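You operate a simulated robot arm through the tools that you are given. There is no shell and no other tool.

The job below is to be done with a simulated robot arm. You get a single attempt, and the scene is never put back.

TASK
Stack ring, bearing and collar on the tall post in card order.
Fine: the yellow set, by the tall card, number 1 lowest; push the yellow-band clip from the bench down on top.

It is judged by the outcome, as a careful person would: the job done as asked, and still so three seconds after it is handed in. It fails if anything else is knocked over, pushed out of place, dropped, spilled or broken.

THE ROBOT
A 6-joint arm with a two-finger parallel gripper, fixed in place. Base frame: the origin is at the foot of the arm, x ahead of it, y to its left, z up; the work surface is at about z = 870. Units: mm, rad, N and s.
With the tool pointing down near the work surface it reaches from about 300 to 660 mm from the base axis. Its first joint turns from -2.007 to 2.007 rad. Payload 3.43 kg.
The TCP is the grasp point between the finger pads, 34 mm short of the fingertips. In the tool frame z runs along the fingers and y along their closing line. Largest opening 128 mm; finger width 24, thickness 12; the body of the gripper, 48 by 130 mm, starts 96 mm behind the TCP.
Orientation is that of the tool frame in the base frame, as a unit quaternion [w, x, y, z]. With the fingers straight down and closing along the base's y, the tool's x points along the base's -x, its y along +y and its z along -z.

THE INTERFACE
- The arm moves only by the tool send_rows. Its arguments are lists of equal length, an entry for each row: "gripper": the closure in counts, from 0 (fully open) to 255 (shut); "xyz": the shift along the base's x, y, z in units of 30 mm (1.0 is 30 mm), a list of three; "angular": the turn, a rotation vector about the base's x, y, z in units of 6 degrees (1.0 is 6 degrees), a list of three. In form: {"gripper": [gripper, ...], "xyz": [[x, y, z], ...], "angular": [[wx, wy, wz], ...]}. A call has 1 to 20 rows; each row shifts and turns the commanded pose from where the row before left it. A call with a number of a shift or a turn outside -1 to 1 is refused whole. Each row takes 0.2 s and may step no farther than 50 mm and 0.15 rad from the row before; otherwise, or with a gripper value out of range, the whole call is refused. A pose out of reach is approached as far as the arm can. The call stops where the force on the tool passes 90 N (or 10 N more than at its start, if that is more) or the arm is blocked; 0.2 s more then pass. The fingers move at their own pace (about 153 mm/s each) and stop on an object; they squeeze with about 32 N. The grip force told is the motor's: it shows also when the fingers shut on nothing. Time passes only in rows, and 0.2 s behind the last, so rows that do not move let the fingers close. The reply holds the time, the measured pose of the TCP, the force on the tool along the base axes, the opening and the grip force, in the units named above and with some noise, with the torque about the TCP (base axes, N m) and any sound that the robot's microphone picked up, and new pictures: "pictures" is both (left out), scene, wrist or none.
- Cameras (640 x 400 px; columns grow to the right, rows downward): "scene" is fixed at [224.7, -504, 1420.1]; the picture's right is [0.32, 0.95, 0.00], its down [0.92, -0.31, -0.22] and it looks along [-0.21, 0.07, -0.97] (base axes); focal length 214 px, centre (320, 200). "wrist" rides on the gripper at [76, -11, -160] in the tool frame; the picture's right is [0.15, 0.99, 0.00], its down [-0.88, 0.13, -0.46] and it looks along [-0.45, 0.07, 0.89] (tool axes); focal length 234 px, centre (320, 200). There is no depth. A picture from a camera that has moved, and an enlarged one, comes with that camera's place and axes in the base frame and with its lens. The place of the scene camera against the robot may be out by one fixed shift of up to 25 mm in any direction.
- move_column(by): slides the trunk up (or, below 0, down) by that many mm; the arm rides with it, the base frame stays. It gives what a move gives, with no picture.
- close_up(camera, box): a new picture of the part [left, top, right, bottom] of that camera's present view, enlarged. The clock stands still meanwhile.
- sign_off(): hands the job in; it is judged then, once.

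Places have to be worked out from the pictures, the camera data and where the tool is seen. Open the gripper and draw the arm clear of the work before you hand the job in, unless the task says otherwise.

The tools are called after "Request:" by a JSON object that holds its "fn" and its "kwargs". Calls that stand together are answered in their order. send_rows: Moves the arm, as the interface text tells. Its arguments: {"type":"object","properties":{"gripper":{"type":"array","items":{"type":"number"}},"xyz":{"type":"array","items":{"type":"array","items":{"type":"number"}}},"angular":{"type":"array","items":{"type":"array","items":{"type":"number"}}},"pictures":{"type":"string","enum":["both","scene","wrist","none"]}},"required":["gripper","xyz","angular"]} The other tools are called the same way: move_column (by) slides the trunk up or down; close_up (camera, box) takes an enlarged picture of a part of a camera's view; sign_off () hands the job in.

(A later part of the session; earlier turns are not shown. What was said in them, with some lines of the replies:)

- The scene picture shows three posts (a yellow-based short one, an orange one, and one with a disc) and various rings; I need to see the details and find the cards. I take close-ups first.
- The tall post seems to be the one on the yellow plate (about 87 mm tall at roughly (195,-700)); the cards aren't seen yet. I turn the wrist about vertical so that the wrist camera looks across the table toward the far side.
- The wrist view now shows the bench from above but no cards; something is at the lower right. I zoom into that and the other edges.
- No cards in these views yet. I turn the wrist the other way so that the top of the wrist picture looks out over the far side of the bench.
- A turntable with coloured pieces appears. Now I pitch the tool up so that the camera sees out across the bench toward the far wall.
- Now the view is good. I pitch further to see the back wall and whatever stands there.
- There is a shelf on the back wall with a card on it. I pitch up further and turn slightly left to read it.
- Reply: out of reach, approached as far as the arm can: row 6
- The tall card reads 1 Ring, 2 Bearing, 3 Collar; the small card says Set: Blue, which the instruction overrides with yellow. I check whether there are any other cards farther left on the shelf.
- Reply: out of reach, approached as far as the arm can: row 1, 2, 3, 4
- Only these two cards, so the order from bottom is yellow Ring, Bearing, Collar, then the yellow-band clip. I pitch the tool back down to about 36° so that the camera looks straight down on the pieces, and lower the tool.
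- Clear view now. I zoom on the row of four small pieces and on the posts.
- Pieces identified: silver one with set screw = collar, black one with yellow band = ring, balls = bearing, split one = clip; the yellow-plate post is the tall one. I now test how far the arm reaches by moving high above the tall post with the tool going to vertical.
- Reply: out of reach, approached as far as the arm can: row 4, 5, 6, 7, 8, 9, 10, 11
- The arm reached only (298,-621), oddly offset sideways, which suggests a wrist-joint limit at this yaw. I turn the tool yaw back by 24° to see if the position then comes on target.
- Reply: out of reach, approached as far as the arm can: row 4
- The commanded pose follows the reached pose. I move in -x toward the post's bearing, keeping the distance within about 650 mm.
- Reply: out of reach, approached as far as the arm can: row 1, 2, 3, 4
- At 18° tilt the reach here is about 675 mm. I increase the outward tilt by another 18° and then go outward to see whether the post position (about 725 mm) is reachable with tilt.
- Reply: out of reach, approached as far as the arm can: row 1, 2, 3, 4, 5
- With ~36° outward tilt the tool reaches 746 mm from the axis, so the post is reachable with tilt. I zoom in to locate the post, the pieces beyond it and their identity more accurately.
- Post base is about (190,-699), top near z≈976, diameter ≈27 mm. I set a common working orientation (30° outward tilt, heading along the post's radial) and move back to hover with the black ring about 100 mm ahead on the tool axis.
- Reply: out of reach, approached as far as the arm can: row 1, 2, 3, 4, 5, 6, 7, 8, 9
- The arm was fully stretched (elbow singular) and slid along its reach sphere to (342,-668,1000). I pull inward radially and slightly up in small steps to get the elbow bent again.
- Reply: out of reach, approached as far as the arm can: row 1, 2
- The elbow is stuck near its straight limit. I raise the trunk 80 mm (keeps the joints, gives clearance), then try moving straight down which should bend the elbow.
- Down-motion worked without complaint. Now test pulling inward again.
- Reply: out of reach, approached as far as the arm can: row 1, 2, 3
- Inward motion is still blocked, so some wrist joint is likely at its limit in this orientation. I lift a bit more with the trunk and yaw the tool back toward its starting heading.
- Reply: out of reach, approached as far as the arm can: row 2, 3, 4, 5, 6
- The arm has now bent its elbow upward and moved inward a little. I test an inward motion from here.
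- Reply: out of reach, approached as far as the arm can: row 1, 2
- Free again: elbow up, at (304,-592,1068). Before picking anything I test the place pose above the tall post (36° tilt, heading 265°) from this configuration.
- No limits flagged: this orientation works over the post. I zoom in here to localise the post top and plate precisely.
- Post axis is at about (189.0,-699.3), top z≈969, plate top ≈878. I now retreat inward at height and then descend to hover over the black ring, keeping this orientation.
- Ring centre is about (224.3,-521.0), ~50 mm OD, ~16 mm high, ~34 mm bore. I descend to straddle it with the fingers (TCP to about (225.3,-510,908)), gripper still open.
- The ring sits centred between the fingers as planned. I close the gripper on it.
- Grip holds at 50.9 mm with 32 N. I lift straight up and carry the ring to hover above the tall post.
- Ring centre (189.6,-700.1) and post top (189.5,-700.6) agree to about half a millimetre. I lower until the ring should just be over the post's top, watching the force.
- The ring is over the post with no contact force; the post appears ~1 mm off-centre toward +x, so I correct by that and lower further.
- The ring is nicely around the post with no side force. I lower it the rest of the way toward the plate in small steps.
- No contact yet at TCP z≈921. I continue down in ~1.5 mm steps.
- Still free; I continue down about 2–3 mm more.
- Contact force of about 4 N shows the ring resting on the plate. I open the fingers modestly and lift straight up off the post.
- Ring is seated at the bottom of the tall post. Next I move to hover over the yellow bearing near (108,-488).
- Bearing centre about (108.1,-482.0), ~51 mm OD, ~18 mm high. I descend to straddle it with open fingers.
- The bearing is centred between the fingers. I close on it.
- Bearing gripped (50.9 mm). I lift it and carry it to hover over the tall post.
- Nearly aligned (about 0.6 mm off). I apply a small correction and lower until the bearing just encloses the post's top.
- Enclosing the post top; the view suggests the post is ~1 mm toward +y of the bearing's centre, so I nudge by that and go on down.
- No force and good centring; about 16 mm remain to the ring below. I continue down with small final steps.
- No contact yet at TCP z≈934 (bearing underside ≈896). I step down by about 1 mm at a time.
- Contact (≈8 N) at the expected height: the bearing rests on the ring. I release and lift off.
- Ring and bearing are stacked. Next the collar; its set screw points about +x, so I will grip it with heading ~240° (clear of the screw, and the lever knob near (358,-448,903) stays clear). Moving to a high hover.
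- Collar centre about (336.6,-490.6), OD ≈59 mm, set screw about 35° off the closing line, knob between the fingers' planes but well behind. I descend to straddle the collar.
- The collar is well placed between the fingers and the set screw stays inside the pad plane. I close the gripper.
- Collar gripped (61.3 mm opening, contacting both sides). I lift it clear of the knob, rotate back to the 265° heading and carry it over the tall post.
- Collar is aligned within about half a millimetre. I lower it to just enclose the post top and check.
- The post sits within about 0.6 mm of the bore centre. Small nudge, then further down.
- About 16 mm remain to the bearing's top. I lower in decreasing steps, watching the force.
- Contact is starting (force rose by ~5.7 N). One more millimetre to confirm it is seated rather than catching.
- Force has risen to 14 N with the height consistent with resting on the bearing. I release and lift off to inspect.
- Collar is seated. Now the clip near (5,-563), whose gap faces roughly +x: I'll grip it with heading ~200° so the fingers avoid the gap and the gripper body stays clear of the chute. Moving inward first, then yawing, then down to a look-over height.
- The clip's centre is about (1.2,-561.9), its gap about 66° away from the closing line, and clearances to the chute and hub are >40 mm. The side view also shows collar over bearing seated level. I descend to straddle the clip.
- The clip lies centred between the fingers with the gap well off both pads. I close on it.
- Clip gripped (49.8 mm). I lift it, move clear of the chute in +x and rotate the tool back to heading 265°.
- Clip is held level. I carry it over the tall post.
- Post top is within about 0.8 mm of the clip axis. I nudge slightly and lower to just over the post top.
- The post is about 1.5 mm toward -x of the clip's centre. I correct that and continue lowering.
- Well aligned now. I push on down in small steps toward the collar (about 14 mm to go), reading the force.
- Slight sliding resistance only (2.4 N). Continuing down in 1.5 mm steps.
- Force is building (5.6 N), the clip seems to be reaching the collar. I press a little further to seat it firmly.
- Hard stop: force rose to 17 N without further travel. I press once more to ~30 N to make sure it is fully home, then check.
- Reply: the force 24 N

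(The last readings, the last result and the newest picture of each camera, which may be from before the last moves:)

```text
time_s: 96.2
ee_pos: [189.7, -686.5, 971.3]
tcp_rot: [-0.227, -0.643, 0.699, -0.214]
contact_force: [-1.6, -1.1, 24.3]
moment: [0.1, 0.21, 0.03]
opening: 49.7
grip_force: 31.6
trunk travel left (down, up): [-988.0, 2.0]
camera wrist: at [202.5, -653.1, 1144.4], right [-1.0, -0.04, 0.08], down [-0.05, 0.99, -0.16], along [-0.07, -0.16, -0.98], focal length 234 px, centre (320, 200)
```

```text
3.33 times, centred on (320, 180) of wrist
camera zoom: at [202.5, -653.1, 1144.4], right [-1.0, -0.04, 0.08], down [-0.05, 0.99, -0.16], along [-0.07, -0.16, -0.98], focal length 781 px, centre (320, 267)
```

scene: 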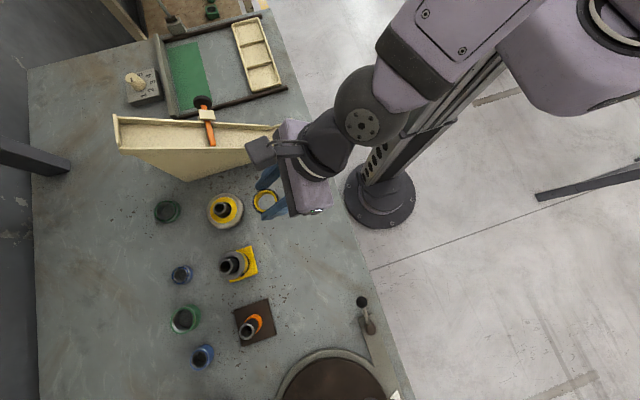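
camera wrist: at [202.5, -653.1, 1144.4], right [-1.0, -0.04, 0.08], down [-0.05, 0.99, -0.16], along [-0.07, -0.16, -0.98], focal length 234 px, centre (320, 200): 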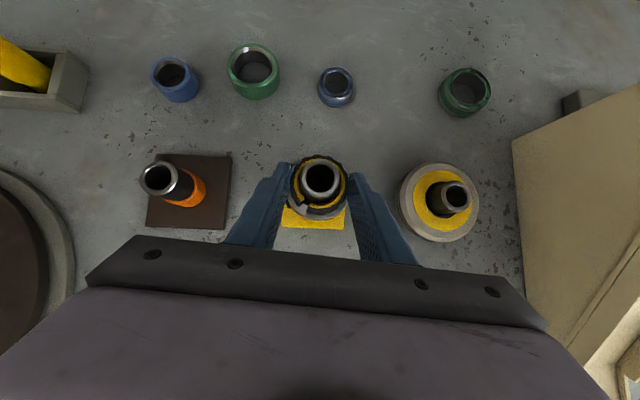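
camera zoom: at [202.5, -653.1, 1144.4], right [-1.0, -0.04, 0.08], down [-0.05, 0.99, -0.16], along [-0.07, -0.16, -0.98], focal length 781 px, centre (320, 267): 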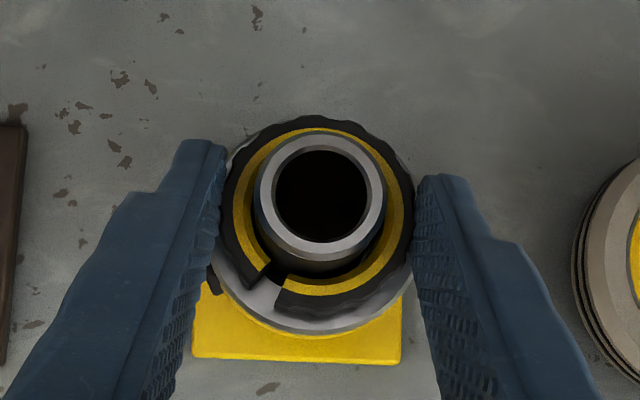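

No further travel at 24 N — the clip is fully home on the collar. I relieve the push, open the fingers, and lift straight up.

Request:
{"fn": "send_rows", "kwargs": {"gripper": [255, 255, 120, 120, 120, 120, 120, 120, 120, 120, 120], "xyz": [[0, 0, 0.08], [0, 0, 0.04], [0, 0, 0], [0, 0, 0], [0, 0, 0.2], [0, 0, 0.6], [0, 0, 0.8], [0, 0, 0.8], [0, 0, 0.6], [0, 0, 0], [0, 0, 0]], "angular": [[0, 0, 0], [0, 0, 0], [0, 0, 0], [0, 0, 0], [0, 0, 0], [0, 0, 0], [0, 0, 0], [0, 0, 0], [0, 0, 0], [0, 0, 0], [0, 0, 0]], "pictures": "both"}}

Request:
{"fn": "close_up", "kwargs": {"camera": "wrist", "box": [250, 120, 390, 240]}}

```text
time_s: 98.5
ee_pos: [191.5, -685.9, 1058.4]
tcp_rot: [-0.225, -0.645, 0.699, -0.211]
contact_force: [0.8, -0.4, 0.1]
moment: [0.05, -0.01, 0.02]
opening: 67.8
grip_force: 0.0
trunk travel left (down, up): [-988.0, 2.0]
camera wrist: at [204.5, -655.7, 1232.1], right [-1.0, -0.04, 0.08], down [-0.05, 0.99, -0.15], along [-0.07, -0.15, -0.99], focal length 234 px, centre (320, 200)
```

scene: 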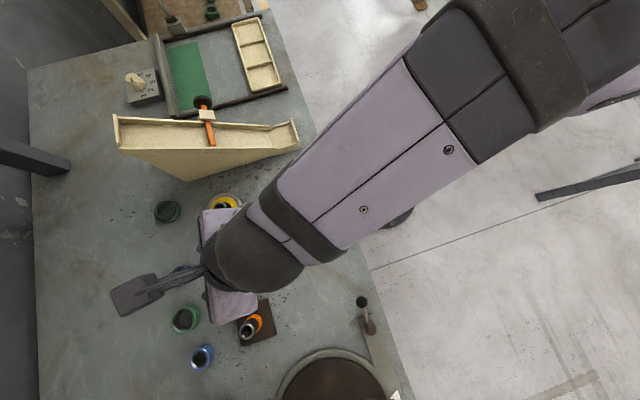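
wrist: 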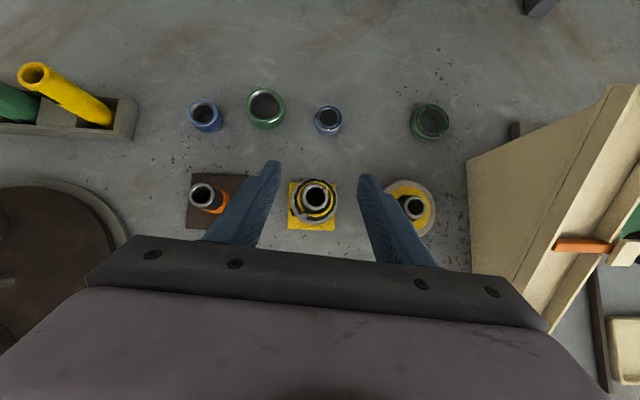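

```text
3.33 times, centred on (320, 180) of wrist
camera zoom: at [204.5, -655.7, 1232.1], right [-1.0, -0.04, 0.08], down [-0.05, 0.99, -0.15], along [-0.07, -0.15, -0.99], focal length 781 px, centre (320, 267)
```

zoom: 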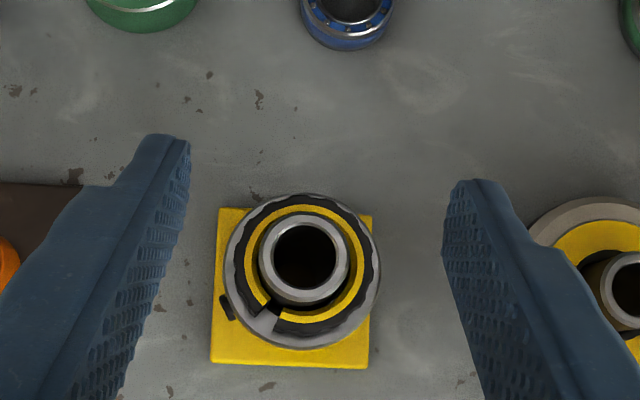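

All four pieces are on the post. I draw the arm back inward at height and inspect the stack from the side.

Request:
{"fn": "send_rows", "kwargs": {"gripper": [80, 80, 80, 80, 80, 80, 80, 80, 80], "xyz": [[0, 0.5, 0.2], [0, 0.9, 0], [0, 0.9, 0], [0, 0.9, 0], [0, 0.9, 0], [0, 0.9, 0], [0, 0.9, 0], [0, 0.9, 0], [0, 0, 0]], "angular": [[0, 0, 0], [0, 0, 0], [0, 0, 0], [0, 0, 0], [0, 0, 0], [0, 0, 0], [0, 0, 0], [0, 0, 0], [0, 0, 0]], "pictures": "both"}}

Request:
{"fn": "close_up", "kwargs": {"camera": "wrist", "box": [260, 20, 380, 120]}}

Request:
{"fn": "close_up", "kwargs": {"camera": "scene", "box": [190, 220, 290, 300]}}

```text
time_s: 100.5
ee_pos: [190.1, -484.1, 1064.5]
tcp_rot: [-0.224, -0.645, 0.699, -0.21]
contact_force: [0.2, 0.0, 0.7]
moment: [0.02, 0.02, 0.0]
opening: 87.8
grip_force: 0.0
trunk travel left (down, up): [-988.0, 2.0]
camera wrist: at [203.2, -452.8, 1239.3], right [-1.0, -0.04, 0.08], down [-0.05, 0.99, -0.15], along [-0.07, -0.15, -0.99], focal length 234 px, centre (320, 200)
```

scene: 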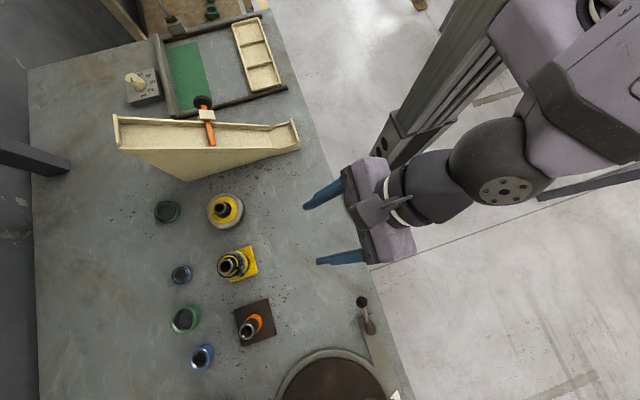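
wrist: 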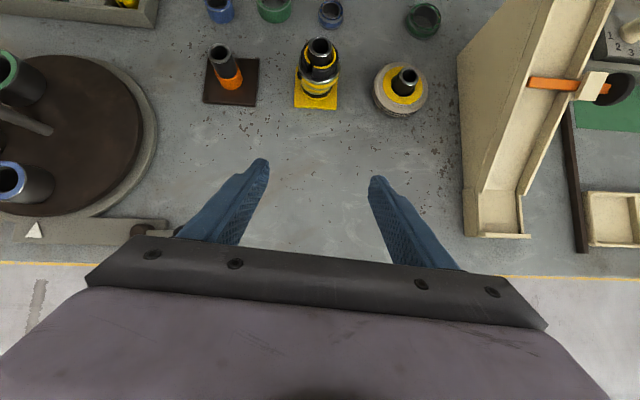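

```text
4.00 times, centred on (320, 70) of wrist
camera zoom: at [203.2, -452.8, 1239.3], right [-1.0, -0.04, 0.08], down [-0.05, 0.99, -0.15], along [-0.07, -0.15, -0.99], focal length 937 px, centre (320, 720)
```

zoom: 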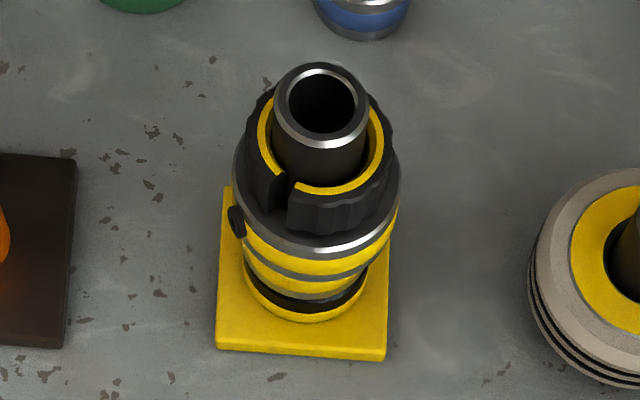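

```text
5.00 times, centred on (240, 260) of scene
camera zoom: at [224.7, -504.0, 1420.1], right [0.32, 0.95, 0.0], down [0.92, -0.31, -0.22], along [-0.21, 0.07, -0.97], focal length 1072 px, centre (720, -100)
```

zoom: 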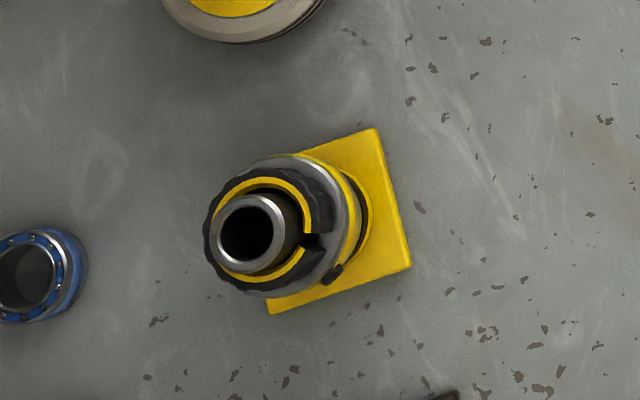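

From the side the stack reads ring, bearing, collar, clip from the plate up, all level and nothing else disturbed. I open the gripper fully and pull back farther from the work.

Request:
{"fn": "send_rows", "kwargs": {"gripper": [0, 0, 0, 0, 0, 0], "xyz": [[0, 0.3, 0.9], [0, 0.5, 0.9], [0, 0.5, 0.9], [0, 0.3, 0.5], [0, 0, 0], [0, 0, 0]], "angular": [[0, 0, 0], [0, 0, 0], [0, 0, 0], [0, 0, 0], [0, 0, 0], [0, 0, 0]], "pictures": "both"}}

Request:
{"fn": "close_up", "kwargs": {"camera": "scene", "box": [140, 160, 420, 380]}}

```text
time_s: 102.0
ee_pos: [189.1, -433.8, 1160.8]
tcp_rot: [-0.225, -0.645, 0.7, -0.21]
contact_force: [-0.2, -0.1, -0.2]
moment: [-0.01, 0.04, -0.02]
opening: 128.0
grip_force: 0.0
trunk travel left (down, up): [-988.0, 2.0]
camera wrist: at [202.3, -402.8, 1333.9], right [-1.0, -0.04, 0.08], down [-0.05, 0.99, -0.15], along [-0.07, -0.15, -0.99], focal length 234 px, centre (320, 200)
```

scene: 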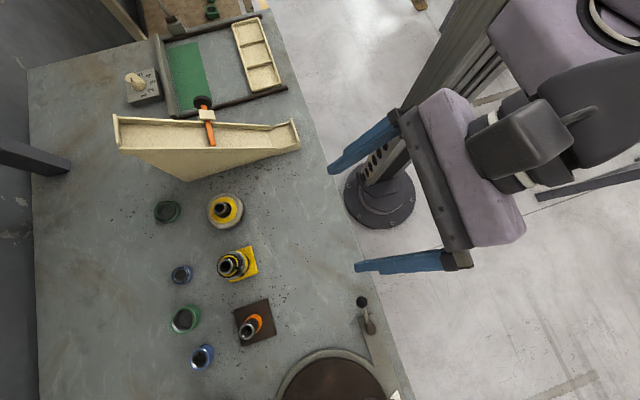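
wrist: 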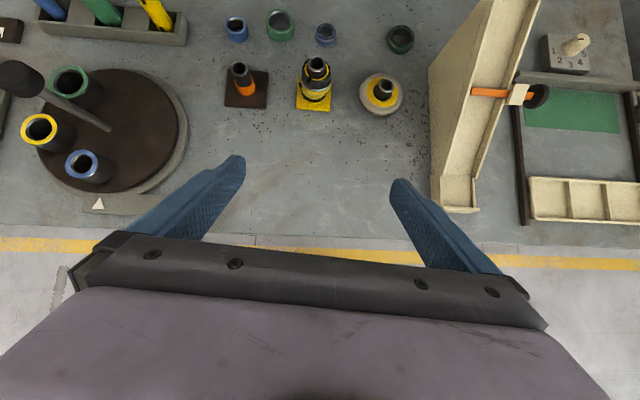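

```text
1.82 times, centred on (280, 270) of scene
camera zoom: at [224.7, -504.0, 1420.1], right [0.32, 0.95, 0.0], down [0.92, -0.31, -0.22], along [-0.21, 0.07, -0.97], focal length 390 px, centre (393, 73)
```

zoom: 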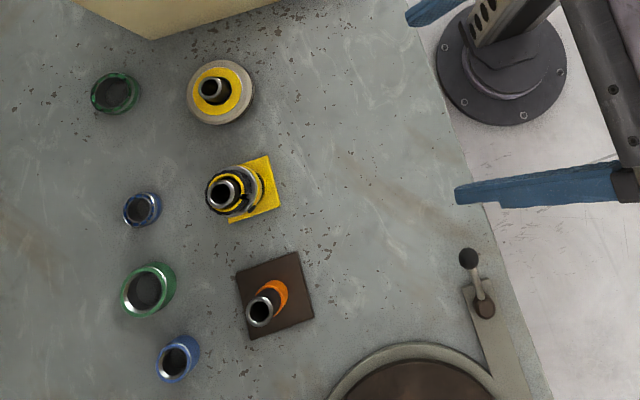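

The stack stands complete on the tall post, the gripper is open, the arm is clear, and everything else is where it was. I hand the job in.

Request:
{"fn": "sign_off", "kwargs": {}}

```text
The job is handed in.
```

The yellow set is stacked on the tall post in the tall card's order. From the plate up it goes ring, bearing, collar, with the yellow-band clip from the bench on top.

- **Set:** the small card on the shelf said "Set: Blue". I followed your instruction and used yellow.
- **Which is which:** I took the plain black piece with the yellow band as the ring, and the silver piece with the set screw as the collar.
- **Clip:** I pressed it down onto the collar until it stopped moving, at about 24 N.
- **Check:** in the last pictures the stack looks level and nothing else on the bench appears to have moved. The gripper is open and the arm is clear of the work.

I handed the job in, and no result came back beyond confirmation that it was received.
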